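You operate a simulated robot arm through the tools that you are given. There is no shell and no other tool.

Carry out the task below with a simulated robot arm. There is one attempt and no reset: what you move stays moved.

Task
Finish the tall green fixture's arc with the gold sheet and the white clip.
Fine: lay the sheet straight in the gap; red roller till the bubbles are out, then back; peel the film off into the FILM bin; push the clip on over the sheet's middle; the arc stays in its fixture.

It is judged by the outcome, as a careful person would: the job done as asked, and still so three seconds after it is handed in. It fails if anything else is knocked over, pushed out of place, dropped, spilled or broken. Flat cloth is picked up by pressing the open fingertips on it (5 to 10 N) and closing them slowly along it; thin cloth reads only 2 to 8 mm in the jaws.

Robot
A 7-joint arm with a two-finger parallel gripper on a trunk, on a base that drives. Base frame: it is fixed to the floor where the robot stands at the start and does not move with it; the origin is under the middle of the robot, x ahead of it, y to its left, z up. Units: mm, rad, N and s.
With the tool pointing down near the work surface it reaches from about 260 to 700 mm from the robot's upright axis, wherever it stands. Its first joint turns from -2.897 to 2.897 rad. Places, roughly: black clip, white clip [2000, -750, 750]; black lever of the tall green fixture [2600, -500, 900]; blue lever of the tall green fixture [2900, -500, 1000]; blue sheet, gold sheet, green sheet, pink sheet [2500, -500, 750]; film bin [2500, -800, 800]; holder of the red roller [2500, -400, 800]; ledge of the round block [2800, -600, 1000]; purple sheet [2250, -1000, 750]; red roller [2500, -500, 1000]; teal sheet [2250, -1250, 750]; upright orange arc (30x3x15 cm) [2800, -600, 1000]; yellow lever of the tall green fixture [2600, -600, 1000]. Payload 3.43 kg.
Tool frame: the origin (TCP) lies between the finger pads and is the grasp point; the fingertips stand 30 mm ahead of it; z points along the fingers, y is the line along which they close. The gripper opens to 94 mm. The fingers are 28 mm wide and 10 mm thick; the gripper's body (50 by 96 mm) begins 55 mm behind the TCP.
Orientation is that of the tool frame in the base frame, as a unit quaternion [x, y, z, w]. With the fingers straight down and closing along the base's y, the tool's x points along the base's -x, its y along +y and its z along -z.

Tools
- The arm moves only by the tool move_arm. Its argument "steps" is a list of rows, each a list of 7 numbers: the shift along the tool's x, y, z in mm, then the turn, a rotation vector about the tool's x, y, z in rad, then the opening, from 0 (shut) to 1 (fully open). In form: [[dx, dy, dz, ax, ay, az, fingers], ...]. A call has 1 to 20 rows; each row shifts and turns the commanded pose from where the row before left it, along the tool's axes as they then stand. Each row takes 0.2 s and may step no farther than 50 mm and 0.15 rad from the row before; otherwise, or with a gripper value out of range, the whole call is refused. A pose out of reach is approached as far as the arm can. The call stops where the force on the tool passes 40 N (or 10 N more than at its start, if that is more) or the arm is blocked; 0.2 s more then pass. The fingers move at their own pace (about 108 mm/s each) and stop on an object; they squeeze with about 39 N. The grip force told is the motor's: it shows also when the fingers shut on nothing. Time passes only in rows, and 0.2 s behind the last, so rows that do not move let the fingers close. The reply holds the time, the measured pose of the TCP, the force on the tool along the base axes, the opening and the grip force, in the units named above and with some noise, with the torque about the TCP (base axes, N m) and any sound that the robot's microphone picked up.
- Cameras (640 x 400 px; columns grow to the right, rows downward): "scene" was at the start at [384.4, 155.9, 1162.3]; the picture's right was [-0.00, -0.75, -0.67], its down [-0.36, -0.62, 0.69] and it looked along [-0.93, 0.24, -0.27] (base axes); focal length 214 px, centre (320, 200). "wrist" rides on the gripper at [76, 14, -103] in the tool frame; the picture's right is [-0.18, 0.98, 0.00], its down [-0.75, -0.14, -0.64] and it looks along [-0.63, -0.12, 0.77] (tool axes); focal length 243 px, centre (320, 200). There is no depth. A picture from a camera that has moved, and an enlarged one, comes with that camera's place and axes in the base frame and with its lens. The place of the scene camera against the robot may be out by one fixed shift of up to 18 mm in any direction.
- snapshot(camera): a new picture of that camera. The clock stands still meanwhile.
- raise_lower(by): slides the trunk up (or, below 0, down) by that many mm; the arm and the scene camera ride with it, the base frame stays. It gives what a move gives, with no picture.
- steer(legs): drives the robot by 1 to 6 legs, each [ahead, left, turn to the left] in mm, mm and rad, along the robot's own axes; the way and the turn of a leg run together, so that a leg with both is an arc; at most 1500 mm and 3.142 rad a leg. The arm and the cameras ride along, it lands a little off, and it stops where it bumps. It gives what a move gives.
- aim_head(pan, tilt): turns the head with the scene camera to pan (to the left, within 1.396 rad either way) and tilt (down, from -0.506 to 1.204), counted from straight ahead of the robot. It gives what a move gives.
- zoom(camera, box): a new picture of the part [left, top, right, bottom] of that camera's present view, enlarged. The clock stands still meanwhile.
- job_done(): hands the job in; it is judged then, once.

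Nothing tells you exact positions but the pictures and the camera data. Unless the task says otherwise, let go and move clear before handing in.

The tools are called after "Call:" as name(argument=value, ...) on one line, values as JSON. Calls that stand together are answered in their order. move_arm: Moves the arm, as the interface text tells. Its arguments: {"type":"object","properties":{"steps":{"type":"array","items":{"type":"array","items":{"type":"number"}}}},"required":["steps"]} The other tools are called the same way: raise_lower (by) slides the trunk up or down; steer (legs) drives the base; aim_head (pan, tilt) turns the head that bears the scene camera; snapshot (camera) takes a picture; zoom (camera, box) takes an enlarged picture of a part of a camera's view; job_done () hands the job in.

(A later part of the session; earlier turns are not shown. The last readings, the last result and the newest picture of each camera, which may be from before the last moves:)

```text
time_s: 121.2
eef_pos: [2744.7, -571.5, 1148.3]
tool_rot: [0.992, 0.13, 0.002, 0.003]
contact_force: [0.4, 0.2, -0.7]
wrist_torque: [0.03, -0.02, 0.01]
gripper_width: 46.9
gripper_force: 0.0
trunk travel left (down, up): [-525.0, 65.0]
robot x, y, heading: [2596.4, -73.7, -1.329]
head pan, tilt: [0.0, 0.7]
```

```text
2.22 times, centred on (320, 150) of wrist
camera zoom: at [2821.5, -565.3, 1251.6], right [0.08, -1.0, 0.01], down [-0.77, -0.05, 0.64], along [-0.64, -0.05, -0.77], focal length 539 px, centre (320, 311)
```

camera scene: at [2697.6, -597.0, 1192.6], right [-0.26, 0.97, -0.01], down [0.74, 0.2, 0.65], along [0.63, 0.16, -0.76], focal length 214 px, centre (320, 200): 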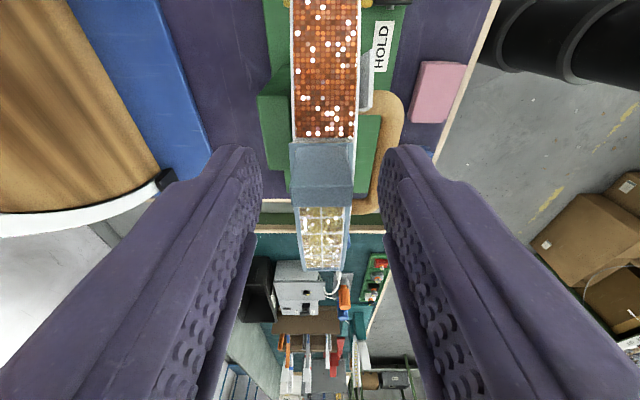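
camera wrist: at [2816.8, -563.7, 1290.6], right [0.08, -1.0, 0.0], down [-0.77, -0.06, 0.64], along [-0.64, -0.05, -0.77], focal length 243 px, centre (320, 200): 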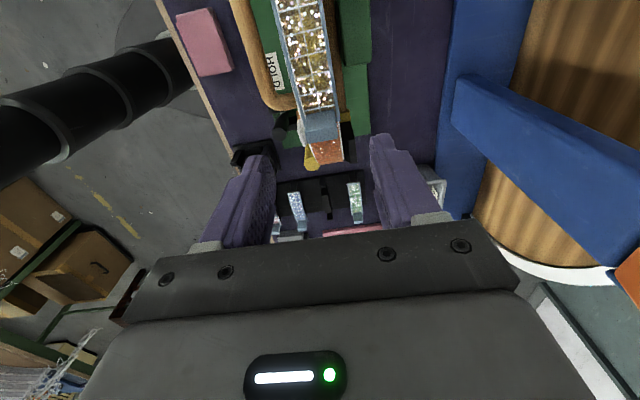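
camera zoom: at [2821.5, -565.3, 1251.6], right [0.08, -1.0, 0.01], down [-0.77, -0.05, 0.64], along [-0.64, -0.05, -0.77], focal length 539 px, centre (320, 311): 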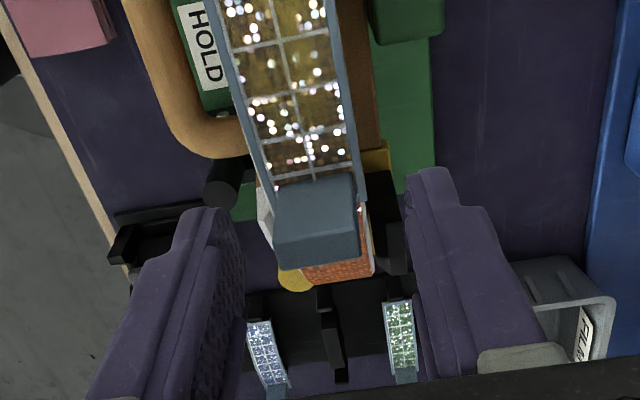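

The tab is centred between the fingertips. I'll lower 5 mm more and close on it.

Call:
move_arm(steps=[[0, 0, 5, 0, 0, 0, 0.45], [0, 0, 0, 0, 0, 0, 0.36], [0, 0, 0, 0, 0, 0, 0.28], [0, 0, 0, 0, 0, 0, 0.2], [0, 0, 0, 0, 0, 0, 0.15], [0, 0, 0, 0, 0, 0, 0.15]])

Call:
snapshot(camera="scene")

Call:
zoom(camera="wrist", box=[230, 60, 410, 240])

```text
time_s: 122.6
eef_pos: [2744.7, -571.5, 1144.8]
tool_rot: [0.991, 0.131, 0.003, 0.003]
contact_force: [0.1, 0.2, 0.1]
wrist_torque: [0.0, 0.0, 0.01]
gripper_width: 19.9
gripper_force: 39.1
trunk travel left (down, up): [-525.0, 65.0]
robot x, y, heading: [2597.3, -68.4, -1.318]
head pan, tilt: [0.0, 0.7]
```

```text
taken
camera scene: at [2697.8, -597.2, 1187.5], right [-0.26, 0.97, -0.01], down [0.74, 0.2, 0.65], along [0.63, 0.16, -0.76], focal length 214 px, centre (320, 200)
```

scene: 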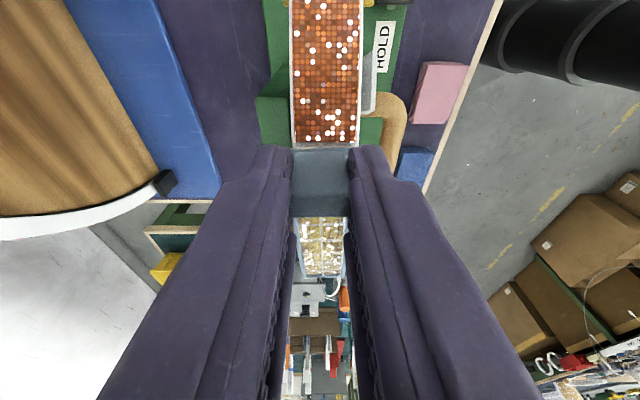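

```text
2.22 times, centred on (320, 150) of wrist
camera zoom: at [2821.7, -565.4, 1246.5], right [0.08, -1.0, 0.0], down [-0.77, -0.06, 0.64], along [-0.64, -0.05, -0.77], focal length 539 px, centre (320, 311)
```

zoom: 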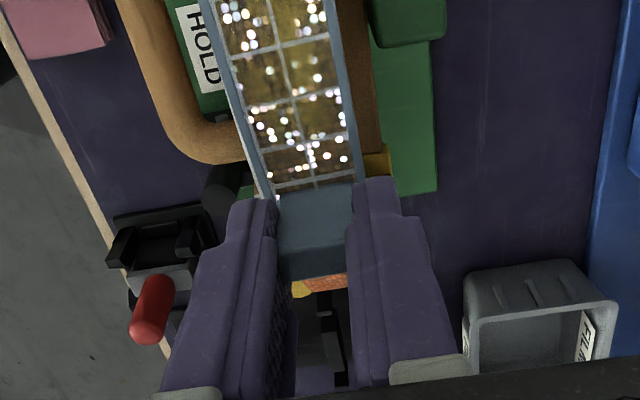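

Tab gripped (20 mm). I'll start peeling gently: lifting the tab end while tilting so the film hinges about the far end.

Call:
move_arm(steps=[[0, 0, -1.5, 0, -0.015, 0, 0.1], [0, 0, -1.5, 0, -0.015, 0, 0.1], [0, 0, -2, 0, -0.02, 0, 0.1]])

Call:
zoom(camera="wrist", box=[230, 30, 410, 210])

```text
time_s: 123.4
eef_pos: [2746.4, -571.9, 1151.1]
tool_rot: [0.991, 0.13, -0.022, 0.006]
contact_force: [0.1, 0.1, -0.3]
wrist_torque: [0.0, 0.0, -0.01]
gripper_width: 19.8
gripper_force: 39.3
trunk travel left (down, up): [-525.0, 65.0]
robot x, y, heading: [2593.7, -69.0, -1.32]
head pan, tilt: [0.0, 0.7]
```

```text
2.22 times, centred on (320, 120) of wrist
camera zoom: at [2827.2, -564.3, 1248.0], right [0.08, -1.0, 0.01], down [-0.74, -0.05, 0.68], along [-0.67, -0.06, -0.74], focal length 539 px, centre (320, 378)
```

zoom: 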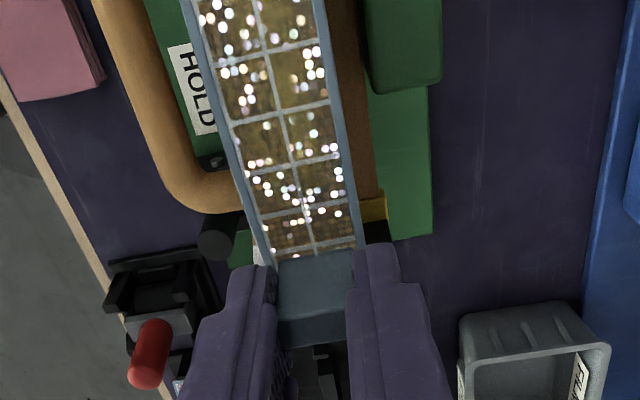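

Almost no resistance. I must check whether only the film lifts and the gold sheet stays on the arc.

Call:
snapshot(camera="scene")

Call:
zoom(camera="scene", box=[270, 110, 370, 300])

Call:
snapshot(camera="wrist")

```text
taken
camera scene: at [2700.6, -596.7, 1195.3], right [-0.26, 0.97, -0.01], down [0.77, 0.21, 0.61], along [0.59, 0.15, -0.79], focal length 214 px, centre (320, 200)
```

scene: 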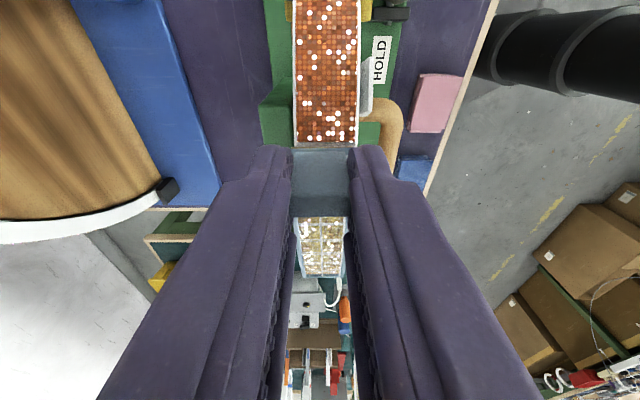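

```text
2.11 times, centred on (320, 205) of scene
camera zoom: at [2700.6, -596.7, 1195.3], right [-0.26, 0.97, -0.01], down [0.77, 0.21, 0.61], along [0.59, 0.15, -0.79], focal length 452 px, centre (320, 190)
```

zoom: 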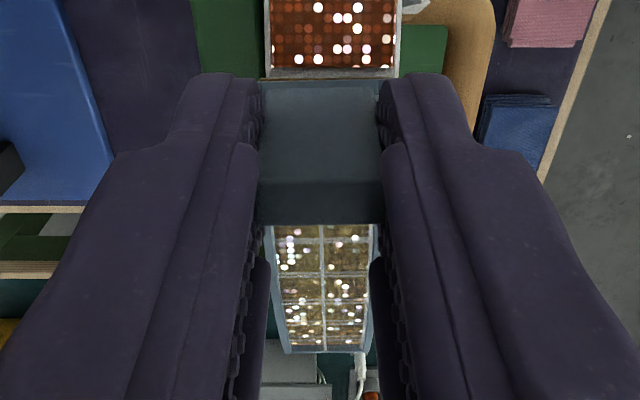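

```text
taken
camera wrist: at [2827.2, -564.3, 1248.0], right [0.08, -1.0, 0.01], down [-0.74, -0.05, 0.68], along [-0.67, -0.06, -0.74], focal length 243 px, centre (320, 200)
```

wrist: 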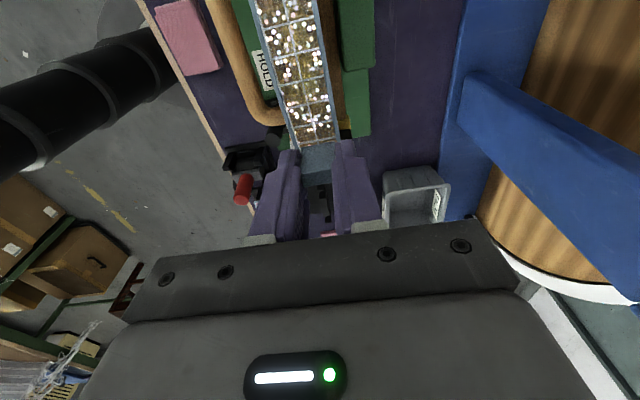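

I can't tell yet. I'll lift the tab end a bit more and look for separation between film and glitter.

Call:
move_arm(steps=[[0, 0, -3, 0, -0.03, 0, 0.1], [0, 0, -3, 0, -0.03, 0, 0.1], [0, 0, -4, 0, -0.04, 0, 0.1], [0, 0, 0, 0, 0, 0, 0.1]])

Call:
zoom(camera="wrist", box=[230, 0, 410, 180])

Call:
zoom(camera="scene", box=[270, 110, 370, 300])

```text
time_s: 124.4
eef_pos: [2745.5, -571.9, 1158.5]
tool_rot: [0.989, 0.13, -0.073, 0.012]
contact_force: [-0.2, -0.5, -0.7]
wrist_torque: [-0.01, 0.02, 0.01]
gripper_width: 19.8
gripper_force: 38.9
trunk travel left (down, up): [-525.0, 65.0]
robot x, y, heading: [2595.6, -64.9, -1.322]
head pan, tilt: [0.0, 0.7]
```

```text
2.22 times, centred on (320, 90) of wrist
camera zoom: at [2836.2, -562.0, 1249.2], right [0.08, -1.0, 0.03], down [-0.67, -0.03, 0.74], along [-0.74, -0.08, -0.67], focal length 539 px, centre (320, 444)
```

zoom: 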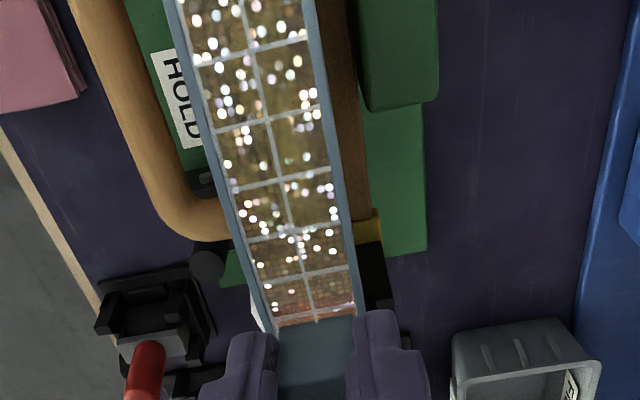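

```text
2.11 times, centred on (320, 205) of scene
camera zoom: at [2705.2, -595.5, 1209.2], right [-0.26, 0.97, -0.01], down [0.82, 0.22, 0.53], along [0.51, 0.13, -0.85], focal length 452 px, centre (320, 190)
```

zoom: 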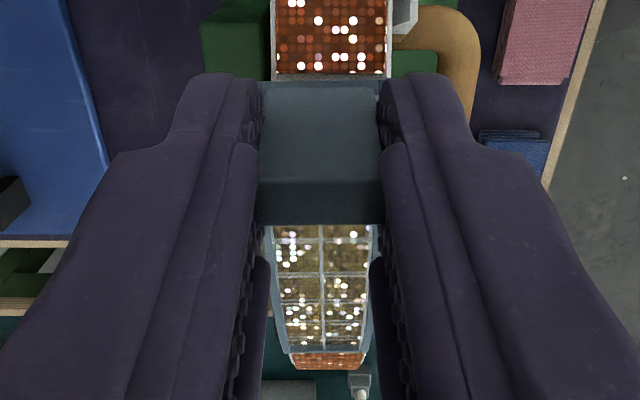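

The orange edge is now visible through the clear film near the tab: only the film is lifting and the gold sheet stays. I'll continue peeling progressively.

Call:
move_arm(steps=[[0, 0, -6, 0, -0.06, 0, 0.1], [0, 0, -7, 0, -0.07, 0, 0.1], [0, 0, -7, 0, -0.07, 0, 0.1], [0, 0, -8, 0, -0.08, 0, 0.1], [0, 0, 0, 0, 0, 0, 0.1]])

Call:
snapshot(camera="wrist")

Call:
snapshot(camera="scene")

```text
time_s: 125.6
eef_pos: [2750.6, -569.7, 1184.3]
tool_rot: [0.969, 0.126, -0.21, 0.03]
contact_force: [-0.1, 0.2, 0.1]
wrist_torque: [0.01, -0.01, -0.03]
gripper_width: 20.3
gripper_force: 38.5
trunk travel left (down, up): [-525.0, 65.0]
robot x, y, heading: [2598.0, -67.1, -1.323]
head pan, tilt: [0.0, 0.7]
```

```text
taken
camera wrist: at [2863.0, -555.0, 1245.9], right [0.09, -0.99, 0.08], down [-0.44, 0.03, 0.9], along [-0.89, -0.12, -0.44], focal length 243 px, centre (320, 200)
```

wrist: 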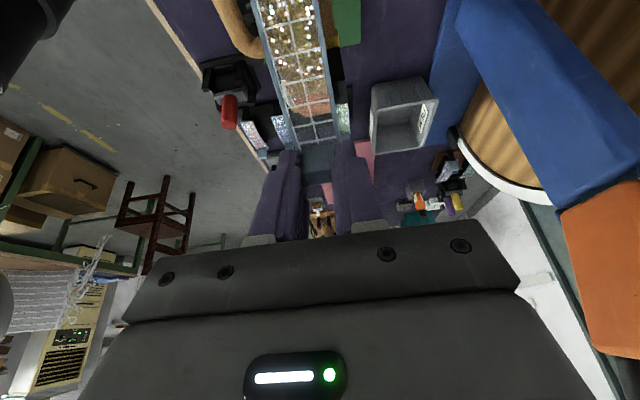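

```text
taken
camera scene: at [2726.4, -589.8, 1243.2], right [-0.26, 0.97, -0.01], down [0.93, 0.25, 0.27], along [0.26, 0.06, -0.96], focal length 214 px, centre (320, 200)
```

scene: 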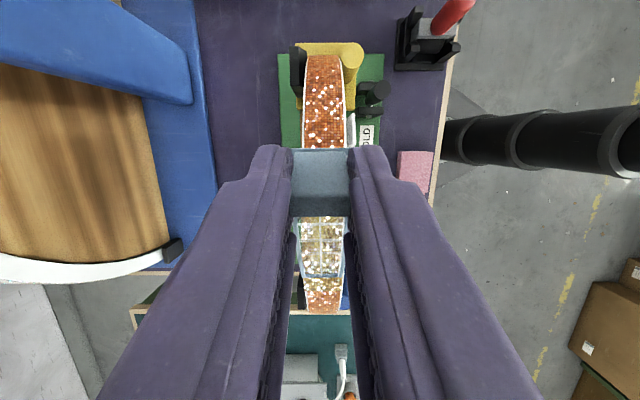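

The film is mostly free, gold stays down. I'll lift straight up to free its far end.

Call:
move_arm(steps=[[-2, 0, -4.5, 0, 0, 0, 0.1], [-4, 0, -9, 0, 0, 0, 0.1], [-8.3, 0, -18.2, 0, 0, 0, 0.1], [-8.3, 0, -18.2, 0, 0, 0, 0.1], [-8.3, 0, -18.2, 0, 0, 0, 0.1], [0, 0, 0, 0, 0, 0, 0.1]])

Call:
snapshot(camera="wrist")

Call:
snapshot(camera="scene")

```text
time_s: 127.0
eef_pos: [2751.8, -570.6, 1260.0]
tool_rot: [0.969, 0.126, -0.21, 0.03]
contact_force: [-0.2, -0.2, 0.1]
wrist_torque: [-0.01, -0.01, 0.03]
gripper_width: 20.1
gripper_force: 39.1
trunk travel left (down, up): [-525.0, 65.0]
robot x, y, heading: [2596.6, -68.3, -1.325]
head pan, tilt: [0.0, 0.7]
```

```text
taken
camera wrist: at [2864.2, -555.7, 1320.8], right [0.09, -0.99, 0.08], down [-0.44, 0.03, 0.9], along [-0.89, -0.12, -0.44], focal length 243 px, centre (320, 200)
```

wrist: 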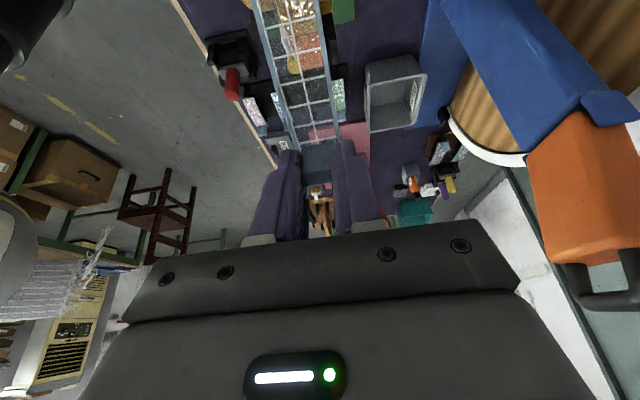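

```text
taken
camera scene: at [2727.6, -590.5, 1318.1], right [-0.26, 0.97, -0.01], down [0.93, 0.25, 0.27], along [0.26, 0.06, -0.96], focal length 214 px, centre (320, 200)
```

scene: 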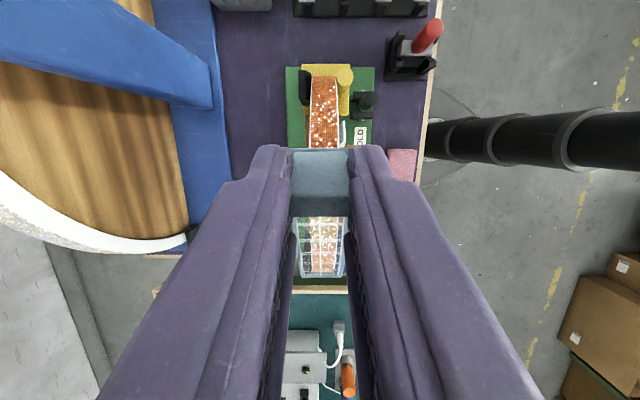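

The film is free in the gripper and the gold sheet remains on the arc. The FILM bin (≈(2462,-812)) is too far from here, so I'll first look at the gold sheet, then drive right and slightly forward.

Call:
zoom(camera="scene", box=[270, 60, 370, 290])

Call:
steer(legs=[[0, -150, 0], [50, 0, 0]])

Call:
snapshot(camera="scene")

Call:
snapshot(camera="wrist")

```text
1.74 times, centred on (320, 175) of scene
camera zoom: at [2727.6, -590.5, 1318.1], right [-0.26, 0.97, -0.01], down [0.93, 0.25, 0.27], along [0.26, 0.06, -0.96], focal length 373 px, centre (320, 244)
```

zoom: 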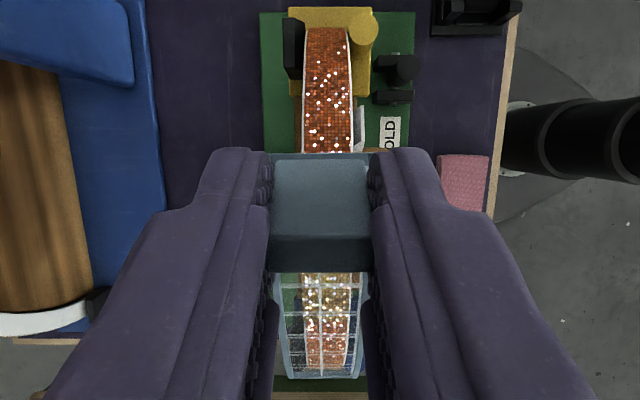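

```text
time_s: 128.9
eef_pos: [2618.6, -661.9, 1259.4]
tool_rot: [0.969, 0.127, -0.21, 0.029]
contact_force: [0.2, -0.8, -1.1]
wrist_torque: [0.04, -0.01, -0.03]
gripper_width: 20.0
gripper_force: 38.8
trunk travel left (down, up): [-525.0, 65.0]
robot x, y, heading: [2465.1, -156.8, -1.324]
head pan, tilt: [0.0, 0.7]
```

```text
taken
camera scene: at [2593.4, -679.9, 1316.9], right [-0.26, 0.97, 0.0], down [0.93, 0.25, 0.27], along [0.26, 0.07, -0.96], focal length 214 px, centre (320, 200)
```

scene: 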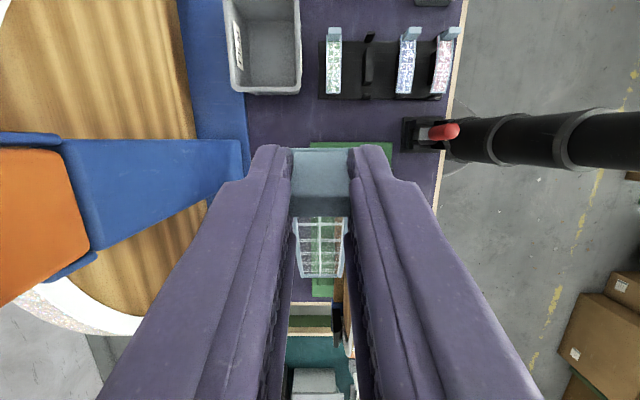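

```text
taken
camera wrist: at [2729.9, -645.2, 1319.7], right [0.09, -0.99, 0.08], down [-0.44, 0.03, 0.9], along [-0.89, -0.12, -0.44], focal length 243 px, centre (320, 200)
```

wrist: 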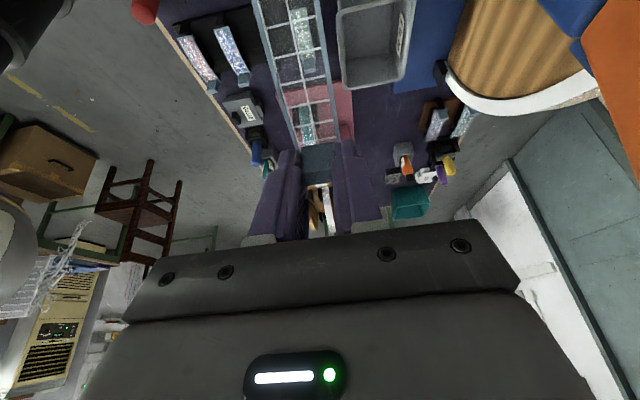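

Now I'll move above the bin, keeping the film centred over its opening.

Call:
move_arm(steps=[[-35.9, 17, 16.5, 0, 0, 0, 0.1], [-35.9, 17, 16.5, 0, 0, 0, 0.1], [-35.9, 17, 16.5, 0, 0, 0, 0.1], [-35.9, 17, 16.5, 0, 0, 0, 0.1], [-35.9, 17, 16.5, 0, 0, 0, 0.1], [-35.9, 17, 16.5, 0, 0, 0, 0.1], [0, 0, 0, 0, 0, 0, 0.1]])

Call:
snapshot(camera="scene")

Call:
snapshot(camera="wrist")

```text
time_s: 130.5
eef_pos: [2418.0, -817.6, 1261.2]
tool_rot: [0.969, 0.126, -0.21, 0.031]
contact_force: [0.7, 0.2, -0.4]
wrist_torque: [-0.04, 0.05, 0.0]
gripper_width: 20.3
gripper_force: 39.1
trunk travel left (down, up): [-525.0, 65.0]
robot x, y, heading: [2463.6, -157.3, -1.324]
head pan, tilt: [0.0, 0.7]
```

```text
taken
camera scene: at [2393.1, -836.7, 1318.7], right [-0.26, 0.97, -0.01], down [0.93, 0.25, 0.27], along [0.26, 0.06, -0.96], focal length 214 px, centre (320, 200)
```

scene: 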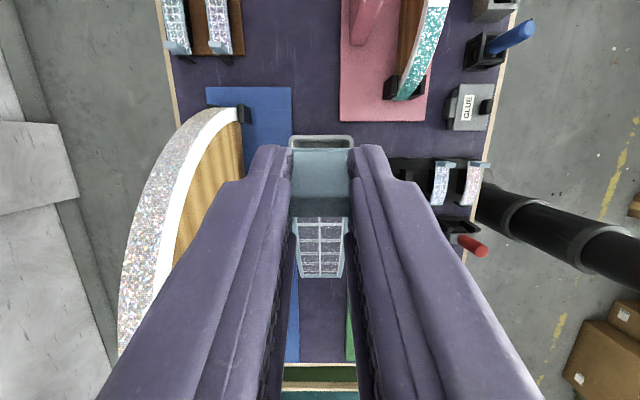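

```text
taken
camera wrist: at [2529.6, -801.9, 1321.4], right [0.09, -0.99, 0.08], down [-0.44, 0.03, 0.9], along [-0.89, -0.12, -0.44], focal length 243 px, centre (320, 200)
```

wrist: 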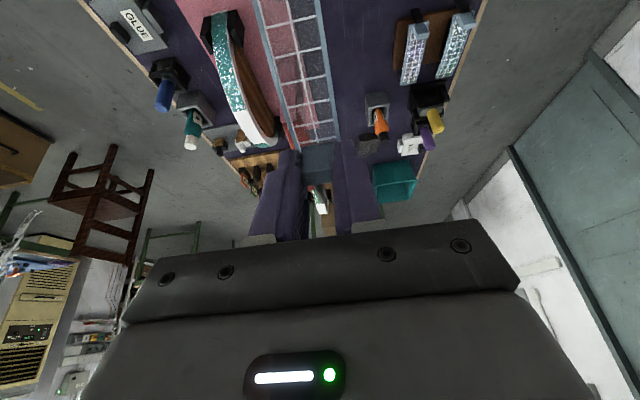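

The bin is right below. Lowering toward it.

Call:
move_arm(steps=[[18.8, 0, 40.9, 0, 0, 0, 0.1], [18.8, 0, 40.9, 0, 0, 0, 0.1], [18.8, 0, 40.9, 0, 0, 0, 0.1], [18.8, 0, 40.9, 0, 0, 0, 0.1], [18.8, 0, 40.9, 0, 0, 0, 0.1], [8.3, 0, 18.2, 0, 0, 0, 0.1], [0, 0, 0, 0, 0, 0, 0.1]])

Call:
snapshot(camera="scene")

Call:
snapshot(camera="wrist")

```text
time_s: 132.1
eef_pos: [2418.3, -816.3, 1014.3]
tool_rot: [0.969, 0.127, -0.211, 0.03]
contact_force: [0.1, 0.0, -1.2]
wrist_torque: [0.01, -0.02, 0.01]
gripper_width: 20.1
gripper_force: 38.6
trunk travel left (down, up): [-525.0, 65.0]
robot x, y, heading: [2463.5, -155.7, -1.321]
head pan, tilt: [0.0, 0.7]
```

```text
taken
camera scene: at [2393.9, -835.2, 1073.7], right [-0.26, 0.97, -0.01], down [0.93, 0.25, 0.27], along [0.26, 0.06, -0.96], focal length 214 px, centre (320, 200)
```

scene: 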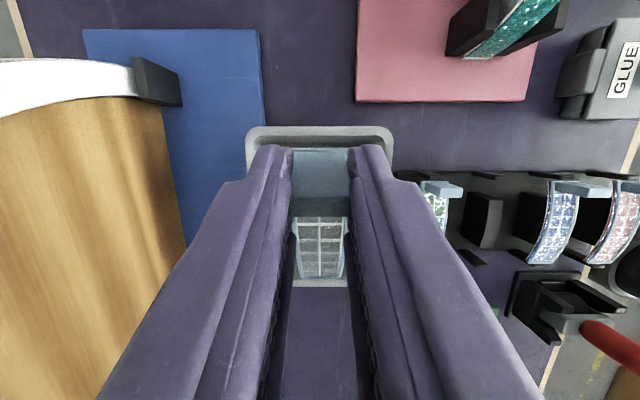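

```text
taken
camera wrist: at [2530.4, -800.4, 1076.5], right [0.09, -0.99, 0.08], down [-0.44, 0.03, 0.9], along [-0.89, -0.12, -0.44], focal length 243 px, centre (320, 200)
```

wrist: 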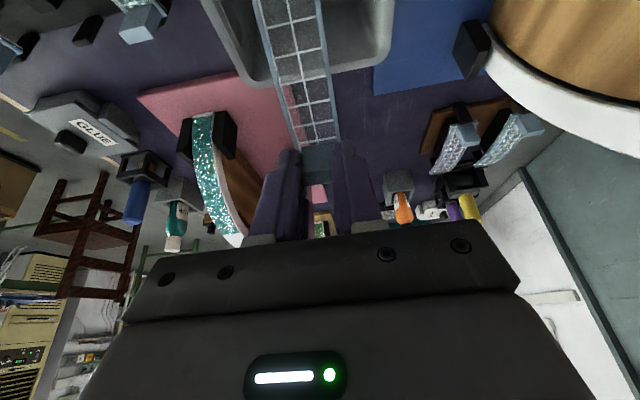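

Film and tab are within the bin's outline. Lowering further to release just above/inside the rim.

Call:
move_arm(steps=[[14.6, 0, 31.8, 0, 0, 0, 0.1], [12.5, 0, 27.3, 0, 0, 0, 0.1], [10, 0, 22, 0, 0, 0, 0.1], [0, 0, 0, 0, 0, 0, 0.1]])

Call:
snapshot(camera="scene")

Call:
snapshot(camera="wrist")

```text
time_s: 133.1
eef_pos: [2419.3, -806.5, 962.3]
tool_rot: [0.969, 0.127, -0.21, 0.03]
contact_force: [0.0, 0.2, -0.7]
wrist_torque: [-0.03, 0.04, 0.0]
gripper_width: 20.0
gripper_force: 39.2
out of reach, approached as far as the arm can: row 2, 3
trunk travel left (down, up): [-525.0, 65.0]
robot x, y, heading: [2462.8, -156.3, -1.324]
head pan, tilt: [0.0, 0.7]
```

```text
taken
camera scene: at [2396.5, -826.7, 1021.2], right [-0.26, 0.97, -0.01], down [0.93, 0.25, 0.27], along [0.26, 0.06, -0.96], focal length 214 px, centre (320, 200)
```

scene: 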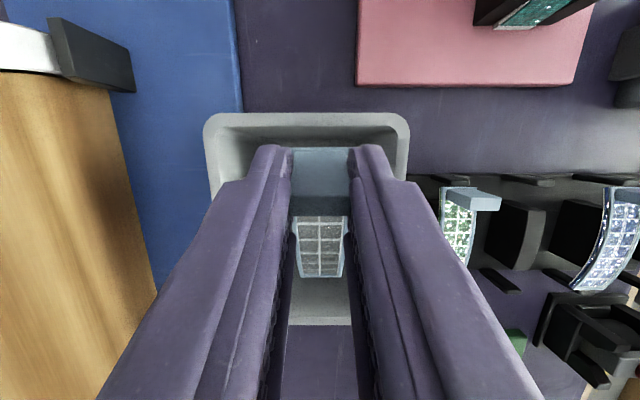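

```text
taken
camera wrist: at [2533.0, -792.0, 1023.9], right [0.09, -0.99, 0.08], down [-0.44, 0.03, 0.9], along [-0.89, -0.12, -0.44], focal length 243 px, centre (320, 200)
```

wrist: 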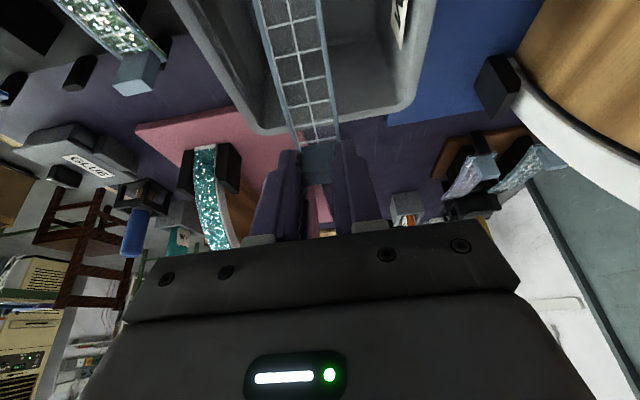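

Arm reach limits here, so I'll lower the trunk by 40 mm instead to bring the film closer to the bin.

Call:
raise_lower(by=-40)

Call:
snapshot(camera="scene")

Call:
snapshot(camera="wrist")

```text
time_s: 133.9
eef_pos: [2420.6, -807.0, 923.6]
tool_rot: [0.969, 0.126, -0.21, 0.031]
contact_force: [-0.5, 0.6, 0.0]
wrist_torque: [0.0, 0.01, -0.01]
gripper_width: 20.2
gripper_force: 39.0
trunk travel left (down, up): [-485.0, 105.0]
robot x, y, heading: [2460.0, -157.9, -1.324]
head pan, tilt: [0.0, 0.7]
```

```text
taken
camera scene: at [2396.2, -826.8, 981.4], right [-0.26, 0.97, -0.01], down [0.93, 0.25, 0.27], along [0.26, 0.06, -0.96], focal length 214 px, centre (320, 200)
```

scene: 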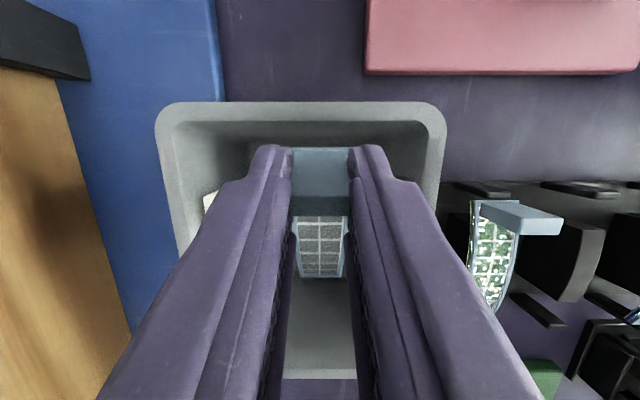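

```text
taken
camera wrist: at [2532.8, -792.1, 984.2], right [0.09, -0.99, 0.08], down [-0.44, 0.03, 0.9], along [-0.89, -0.12, -0.44], focal length 243 px, centre (320, 200)
```

wrist: 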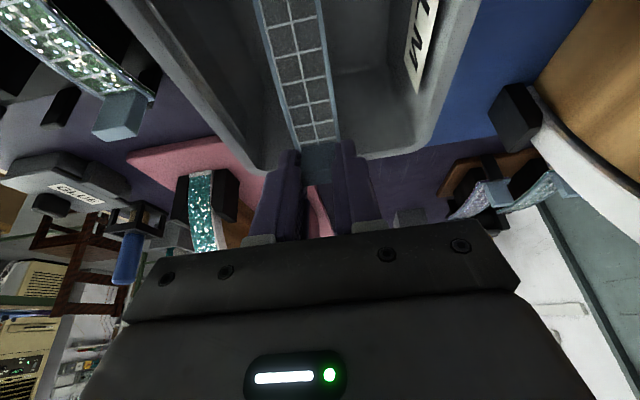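

The film is well inside the bin's outline, its lower end inside the bin. Releasing.

Call:
move_arm(steps=[[0, 0, 0, 0, 0, 0, 0.25], [0, 0, 0, 0, 0, 0, 0.35], [0, 0, 0, 0, 0, 0, 0.45], [0, 0, 0, 0, 0, 0, 0.45]])

Call:
snapshot(camera="scene")

Call:
snapshot(camera="wrist")

```text
time_s: 134.9
eef_pos: [2421.2, -808.1, 923.1]
tool_rot: [0.969, 0.126, -0.21, 0.03]
contact_force: [-0.8, 0.6, -1.1]
wrist_torque: [0.04, 0.03, -0.03]
gripper_width: 42.3
gripper_force: 0.1
trunk travel left (down, up): [-485.0, 105.0]
robot x, y, heading: [2464.8, -156.7, -1.319]
head pan, tilt: [0.0, 0.7]
```

```text
taken
camera scene: at [2396.2, -826.8, 981.2], right [-0.26, 0.97, -0.01], down [0.93, 0.25, 0.27], along [0.26, 0.06, -0.96], focal length 214 px, centre (320, 200)
```

scene: 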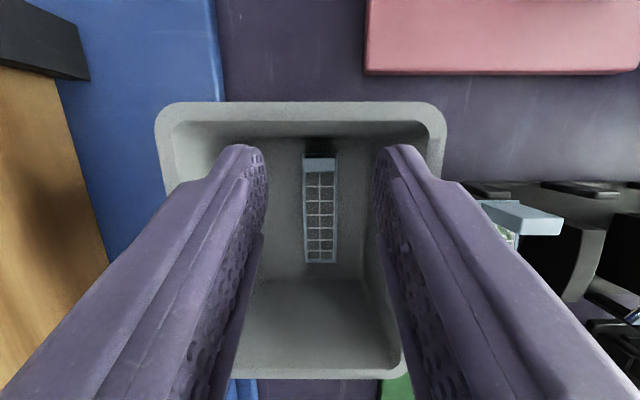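

```text
taken
camera wrist: at [2532.8, -792.1, 984.0], right [0.09, -0.99, 0.08], down [-0.44, 0.03, 0.9], along [-0.89, -0.12, -0.44], focal length 243 px, centre (320, 200)
```

wrist: 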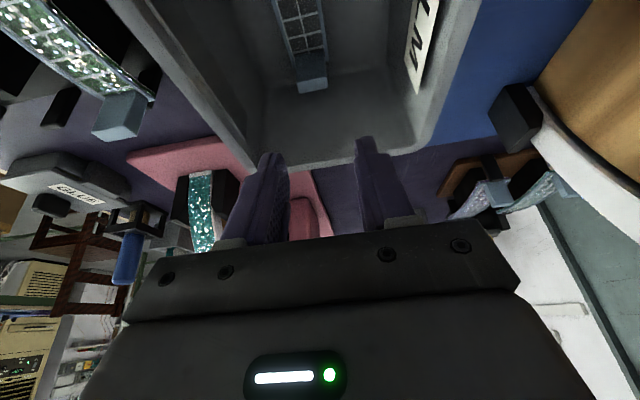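

The film lies in the FILM bin. Next the white clip near (1910,-690): I'll raise the hand, level it, retract toward the robot, and raise the trunk back.

Call:
move_arm(steps=[[-18, 0, -39, 0, 0, 0, 0.45], [-18, 0, -39, 0, 0, 0, 0.45], [-18, 0, -39, 0, 0, 0, 0.45], [-18, 0, -39, 0, 0, 0, 0.45], [-18, 0, -39, 0, 0, 0, 0.45], [-18, 0, -39, 0, 0, 0, 0.45], [0, 0, 0, 0, 0.14, 0, 0.45], [0, 0, 0, 0, 0.14, 0, 0.45], [0, 0, 0, 0, 0.14, 0, 0.45], [0, -45, 0, 0, 0, 0, 0.45], [0, -45, 0, 0, 0, 0, 0.45], [0, -45, 0, 0, 0, 0, 0.45], [0, -45, 0, 0, 0, 0, 0.45], [0, -45, 0, 0, 0, 0, 0.45], [0, -45, 0, 0, 0, 0, 0.45], [0, 0, 0, 0, 0, 0, 0.45]])

Call:
aim_head(pan=0, tilt=-0.2)

Call:
snapshot(camera="scene")

```text
time_s: 138.3
eef_pos: [2352.7, -547.7, 1181.4]
tool_rot: [0.992, 0.129, -0.003, 0.003]
contact_force: [-0.4, -1.1, 0.3]
wrist_torque: [-0.01, 0.02, 0.01]
gripper_width: 42.3
gripper_force: 0.1
trunk travel left (down, up): [-485.0, 105.0]
robot x, y, heading: [2460.9, -154.8, -1.321]
head pan, tilt: [0.0, 0.7]
```

```text
time_s: 139.5
eef_pos: [2350.1, -546.9, 1180.5]
tool_rot: [0.991, 0.13, -0.003, 0.003]
contact_force: [0.6, 0.3, -0.4]
wrist_torque: [0.0, 0.02, 0.0]
gripper_width: 42.3
gripper_force: 0.0
trunk travel left (down, up): [-485.0, 105.0]
robot x, y, heading: [2460.7, -156.5, -1.322]
head pan, tilt: [0.0, -0.201]
```

```text
taken
camera scene: at [2225.9, -592.6, 1226.4], right [-0.26, 0.97, -0.01], down [0.95, 0.25, -0.21], along [-0.2, -0.06, -0.98], focal length 214 px, centre (320, 200)
```

scene: 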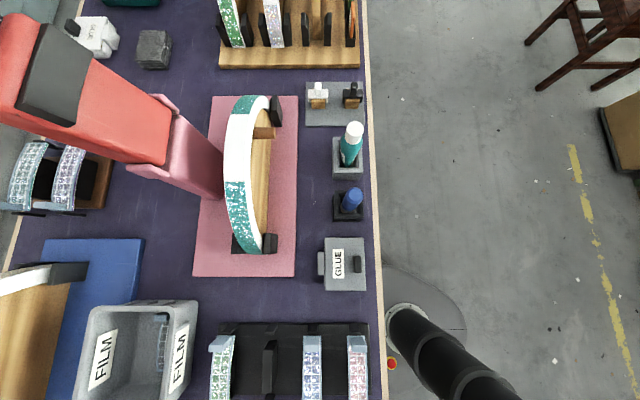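

I see the clip plate: the white clip at about (1932,-667), the black one nearer the edge. I'll back off and drive right along the bench to face it.

Call:
steer(legs=[[-105, 0, 0], [0, -640, 0]])

Call:
snapshot(camera="scene")

Call:
snapshot(camera="wrist")

```text
time_s: 143.9
eef_pos: [1676.8, -607.1, 1180.8]
tool_rot: [0.992, 0.123, -0.004, 0.002]
contact_force: [-0.2, -0.1, 0.1]
wrist_torque: [0.04, 0.03, -0.05]
gripper_width: 42.0
gripper_force: 0.0
trunk travel left (down, up): [-485.0, 105.0]
robot x, y, heading: [1792.5, -216.9, -1.336]
head pan, tilt: [0.0, -0.201]
```

```text
taken
camera scene: at [1550.2, -650.5, 1226.3], right [-0.24, 0.97, -0.01], down [0.95, 0.24, -0.21], along [-0.2, -0.06, -0.98], focal length 214 px, centre (320, 200)
```

scene: 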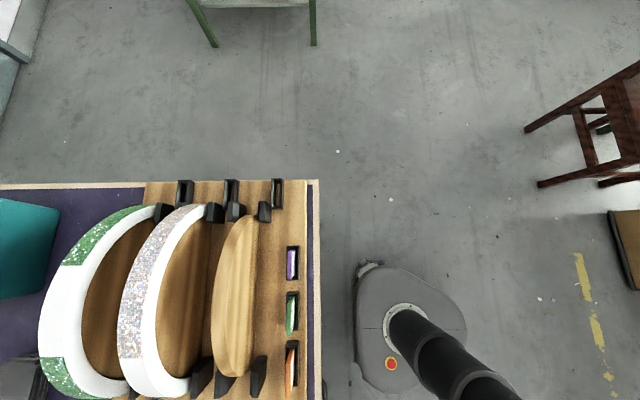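

```text
taken
camera wrist: at [1753.7, -600.6, 1281.8], right [0.06, -1.0, 0.01], down [-0.76, -0.04, 0.65], along [-0.64, -0.04, -0.76], focal length 243 px, centre (320, 200)
```

wrist: 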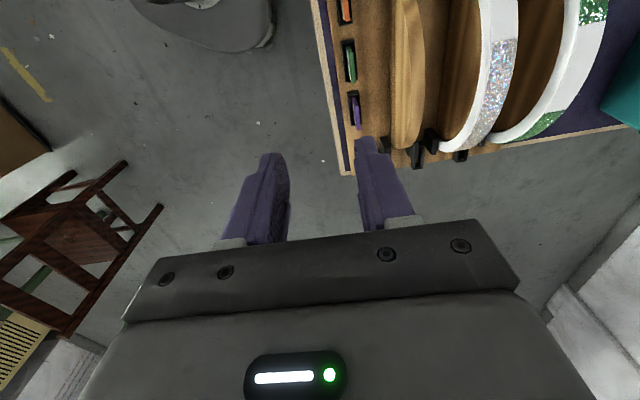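

I'll move the hand over the white clip's estimated place and look with both cameras.

Call:
move_arm(steps=[[38.8, 20.1, 0, 0, 0, 0, 0.6], [38.8, 20.1, 0, 0, 0, 0, 0.6], [38.8, 20.1, 0, 0, 0, 0, 0.6], [38.8, 20.1, 0, 0, 0, 0, 0.6], [38.8, 20.1, 0, 0, 0, 0, 0.6], [38.8, 20.1, 0, 0, 0, 0, 0.6], [0, 0, 45, 0, 0, 0, 0.6], [0, 0, 45, 0, 0, 0, 0.6], [0, 0, 0, 0, 0, 0, 0.6]])

Call:
aim_head(pan=0, tilt=0.6)

Call:
snapshot(camera="scene")

Call:
snapshot(camera="wrist")

```text
time_s: 145.9
eef_pos: [1931.9, -667.1, 1088.9]
tool_rot: [0.992, 0.122, -0.003, 0.004]
contact_force: [-0.6, 0.6, -0.8]
wrist_torque: [-0.04, -0.02, 0.02]
gripper_width: 56.4
gripper_force: 0.0
trunk travel left (down, up): [-485.0, 105.0]
robot x, y, heading: [1792.3, -218.2, -1.338]
head pan, tilt: [0.0, -0.201]
```

```text
time_s: 147.1
eef_pos: [1932.0, -668.4, 1089.3]
tool_rot: [0.992, 0.123, -0.002, 0.003]
contact_force: [-0.4, 0.5, -0.5]
wrist_torque: [-0.01, 0.0, -0.02]
gripper_width: 56.4
gripper_force: 0.0
trunk travel left (down, up): [-485.0, 105.0]
robot x, y, heading: [1796.9, -214.8, -1.333]
head pan, tilt: [0.0, 0.6]
```

```text
taken
camera scene: at [1876.8, -693.6, 1129.3], right [-0.24, 0.97, -0.01], down [0.8, 0.21, 0.56], along [0.54, 0.13, -0.83], focal length 214 px, centre (320, 200)
```

scene: 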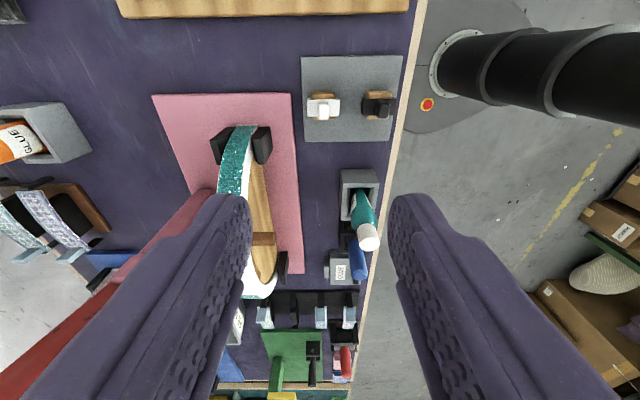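

```text
taken
camera wrist: at [2010.0, -661.3, 1190.4], right [0.06, -1.0, 0.01], down [-0.76, -0.04, 0.65], along [-0.65, -0.04, -0.76], focal length 243 px, centre (320, 200)
```

wrist: 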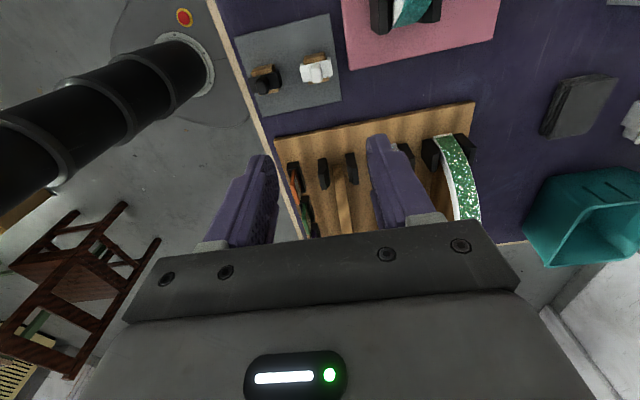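

The clip plate is right below; I'll zoom in on the clips.

Call:
zoom(camera="scene", box=[290, 50, 410, 150])

Call:
zoom(camera="wrist", box=[230, 10, 350, 130])

```text
4.00 times, centred on (350, 100) of scene
camera zoom: at [1876.8, -693.6, 1129.3], right [-0.24, 0.97, -0.01], down [0.8, 0.21, 0.56], along [0.54, 0.13, -0.83], focal length 858 px, centre (200, 600)
```

zoom: 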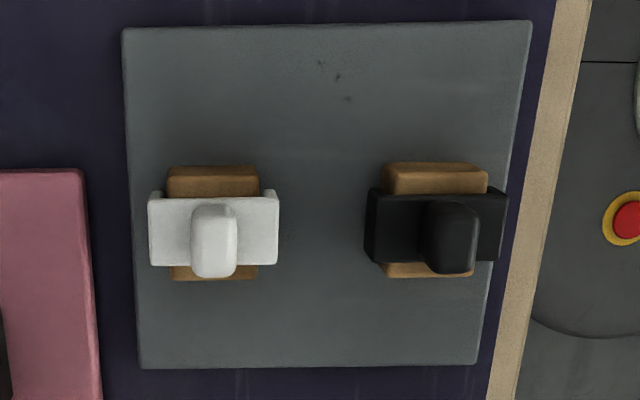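

```text
3.33 times, centred on (290, 70) of wrist
camera zoom: at [2010.0, -661.3, 1190.4], right [0.06, -1.0, 0.01], down [-0.76, -0.04, 0.65], along [-0.65, -0.04, -0.76], focal length 809 px, centre (420, 633)
```

zoom: 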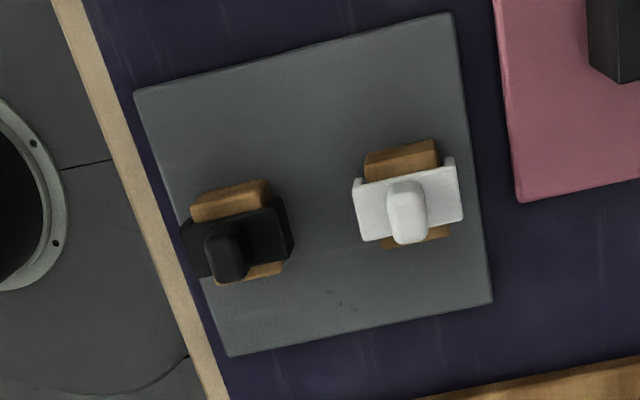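

The white clip is a saddle with a knob on top, sitting on a wooden stub in the same orientation as it needs on the arc; its body top is at z≈823, centre ≈(1931,-663). I'll centre over it and descend partway.

Call:
move_arm(steps=[[0.7, -5, 40, 0, 0, 0, 0.43], [0, 0, 45, 0, 0, 0, 0.43], [0, 0, 45, 0, 0, 0, 0.43], [0, 0, 45, 0, 0, 0, 0.43], [0, 0, 0, 0, 0, 0, 0.43]])

Call:
snapshot(camera="scene")

Call:
snapshot(camera="wrist")

```text
time_s: 148.3
eef_pos: [1928.3, -664.4, 913.7]
tool_rot: [0.992, 0.123, -0.004, 0.003]
contact_force: [-0.1, 0.3, -0.8]
wrist_torque: [-0.01, -0.03, 0.03]
gripper_width: 40.3
gripper_force: 0.0
trunk travel left (down, up): [-485.0, 105.0]
robot x, y, heading: [1795.6, -218.2, -1.337]
head pan, tilt: [0.0, 0.6]
```

```text
taken
camera scene: at [1873.3, -689.7, 954.0], right [-0.24, 0.97, -0.01], down [0.8, 0.21, 0.56], along [0.54, 0.13, -0.83], focal length 214 px, centre (320, 200)
```

scene: 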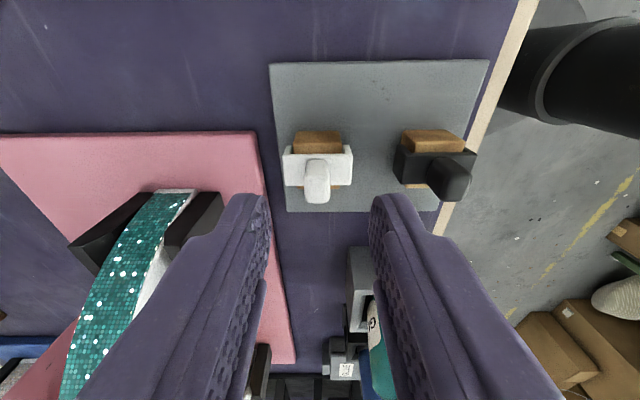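

```text
taken
camera wrist: at [2006.4, -657.4, 1015.0], right [0.06, -1.0, 0.01], down [-0.76, -0.04, 0.65], along [-0.65, -0.04, -0.76], focal length 243 px, centre (320, 200)
```

wrist: 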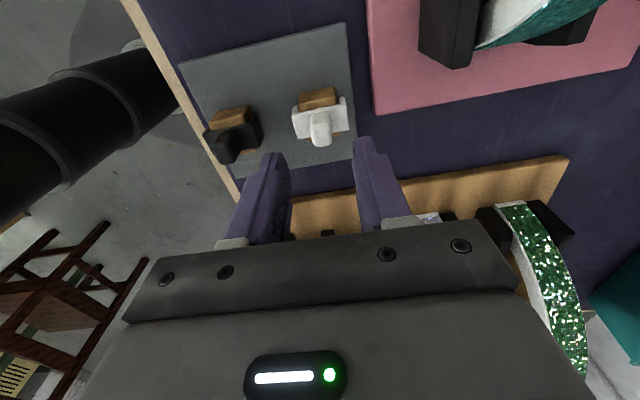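

Aligned. Descending so the fingertips come just above the clip's body, around the knob.

Call:
move_arm(steps=[[0, 0, 25, 0, 0, 0, 0.43], [0, 0, 20, 0, 0, 0, 0.43], [0, 0, 8, 0, 0, 0, 0.43], [0, 0, 0, 0, 0, 0, 0.43]])

Call:
snapshot(camera="scene")

Call:
zoom(camera="wrist", box=[240, 60, 400, 220])

```text
time_s: 149.3
eef_pos: [1926.8, -662.6, 860.6]
tool_rot: [0.992, 0.122, -0.004, 0.003]
contact_force: [-2.4, 8.8, 4.1]
wrist_torque: [0.28, -0.03, 0.12]
gripper_width: 42.6
gripper_force: 39.1
trunk travel left (down, up): [-485.0, 105.0]
robot x, y, heading: [1792.3, -218.3, -1.339]
head pan, tilt: [0.0, 0.6]
```

```text
taken
camera scene: at [1872.2, -689.1, 899.8], right [-0.24, 0.97, 0.0], down [0.8, 0.2, 0.56], along [0.54, 0.13, -0.83], focal length 214 px, centre (320, 200)
```

scene: 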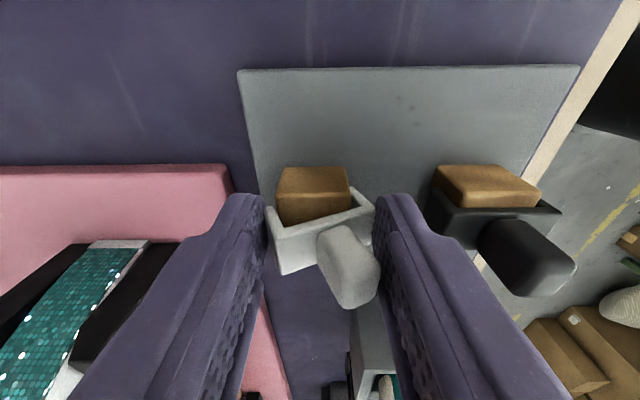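

```text
2.50 times, centred on (320, 140) of wrist
camera zoom: at [2005.3, -656.9, 960.9], right [0.06, -1.0, 0.01], down [-0.76, -0.04, 0.65], along [-0.65, -0.04, -0.76], focal length 606 px, centre (320, 350)
```

zoom: 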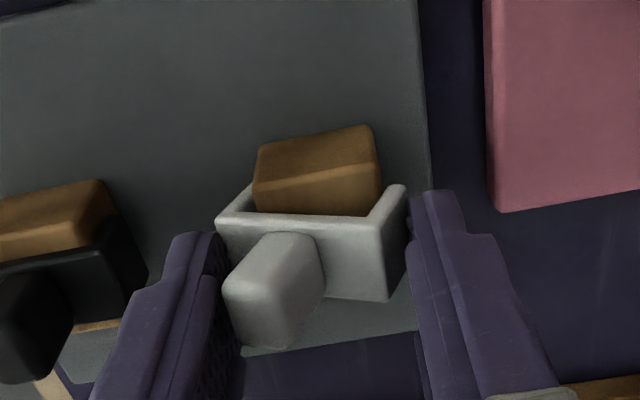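

The fingers jammed on the clip's sides (the body stands higher than I estimated) and the clip has tilted. I'll look closely before doing anything.

Call:
zoom(camera="scene", box=[240, 150, 400, 320])

Call:
snapshot(camera="wrist")

```text
2.35 times, centred on (320, 235) of scene
camera zoom: at [1872.2, -689.1, 899.8], right [-0.24, 0.97, 0.0], down [0.8, 0.2, 0.56], along [0.54, 0.13, -0.83], focal length 505 px, centre (320, 118)
```

zoom: 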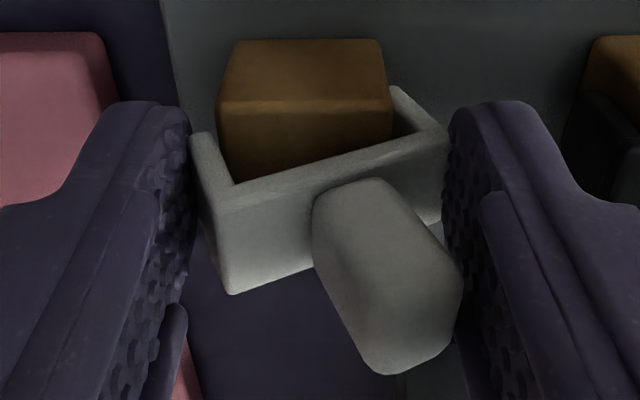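

```text
taken
camera wrist: at [2005.3, -656.9, 960.9], right [0.06, -1.0, 0.01], down [-0.76, -0.04, 0.65], along [-0.65, -0.04, -0.76], focal length 243 px, centre (320, 200)
```

wrist: 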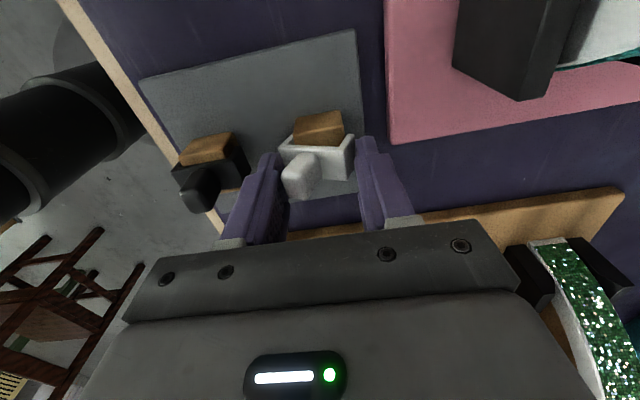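

The clip is still saddled on its stub but yawed and wedged between the fingers. I'll open to free it, rise, and look again.

Call:
move_arm(steps=[[0, 0, 0, 0, 0, 0, 0.5], [0, 0, 0, 0, 0, 0, 0.56], [0, 0, 0, 0, 0, 0, 0.6], [0, 0, 0, 0, 0, 0, 0.6]])

Call:
zoom(camera="scene", box=[240, 150, 400, 320])

Call:
zoom(camera="wrist", box=[240, 60, 400, 220])

```text
time_s: 150.3
eef_pos: [1927.6, -665.9, 860.3]
tool_rot: [0.992, 0.123, -0.003, 0.003]
contact_force: [0.2, -1.2, -0.1]
wrist_torque: [-0.01, 0.0, 0.02]
gripper_width: 56.3
gripper_force: 0.1
trunk travel left (down, up): [-485.0, 105.0]
robot x, y, heading: [1794.0, -216.5, -1.339]
head pan, tilt: [0.0, 0.6]
```

```text
2.35 times, centred on (320, 235) of scene
camera zoom: at [1872.8, -691.7, 900.0], right [-0.24, 0.97, -0.01], down [0.8, 0.21, 0.56], along [0.54, 0.13, -0.83], focal length 505 px, centre (320, 118)
```

zoom: 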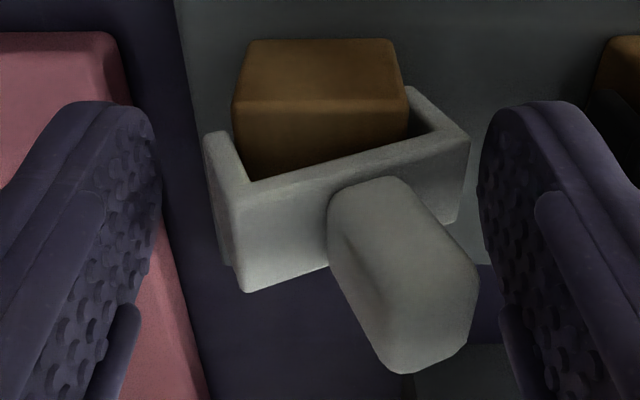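

```text
2.50 times, centred on (320, 140) of wrist
camera zoom: at [2005.9, -659.4, 961.1], right [0.06, -1.0, 0.01], down [-0.76, -0.04, 0.65], along [-0.65, -0.04, -0.76], focal length 606 px, centre (320, 350)
```

zoom: 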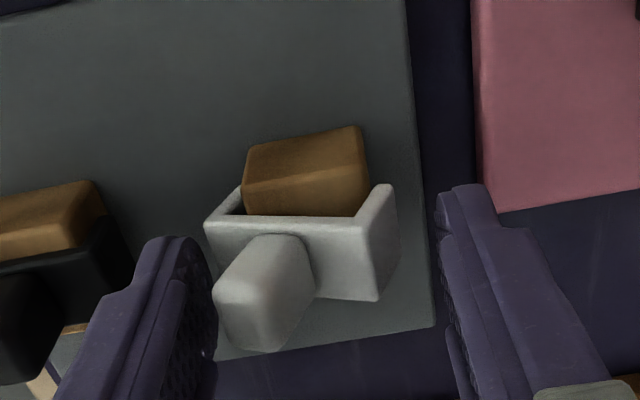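

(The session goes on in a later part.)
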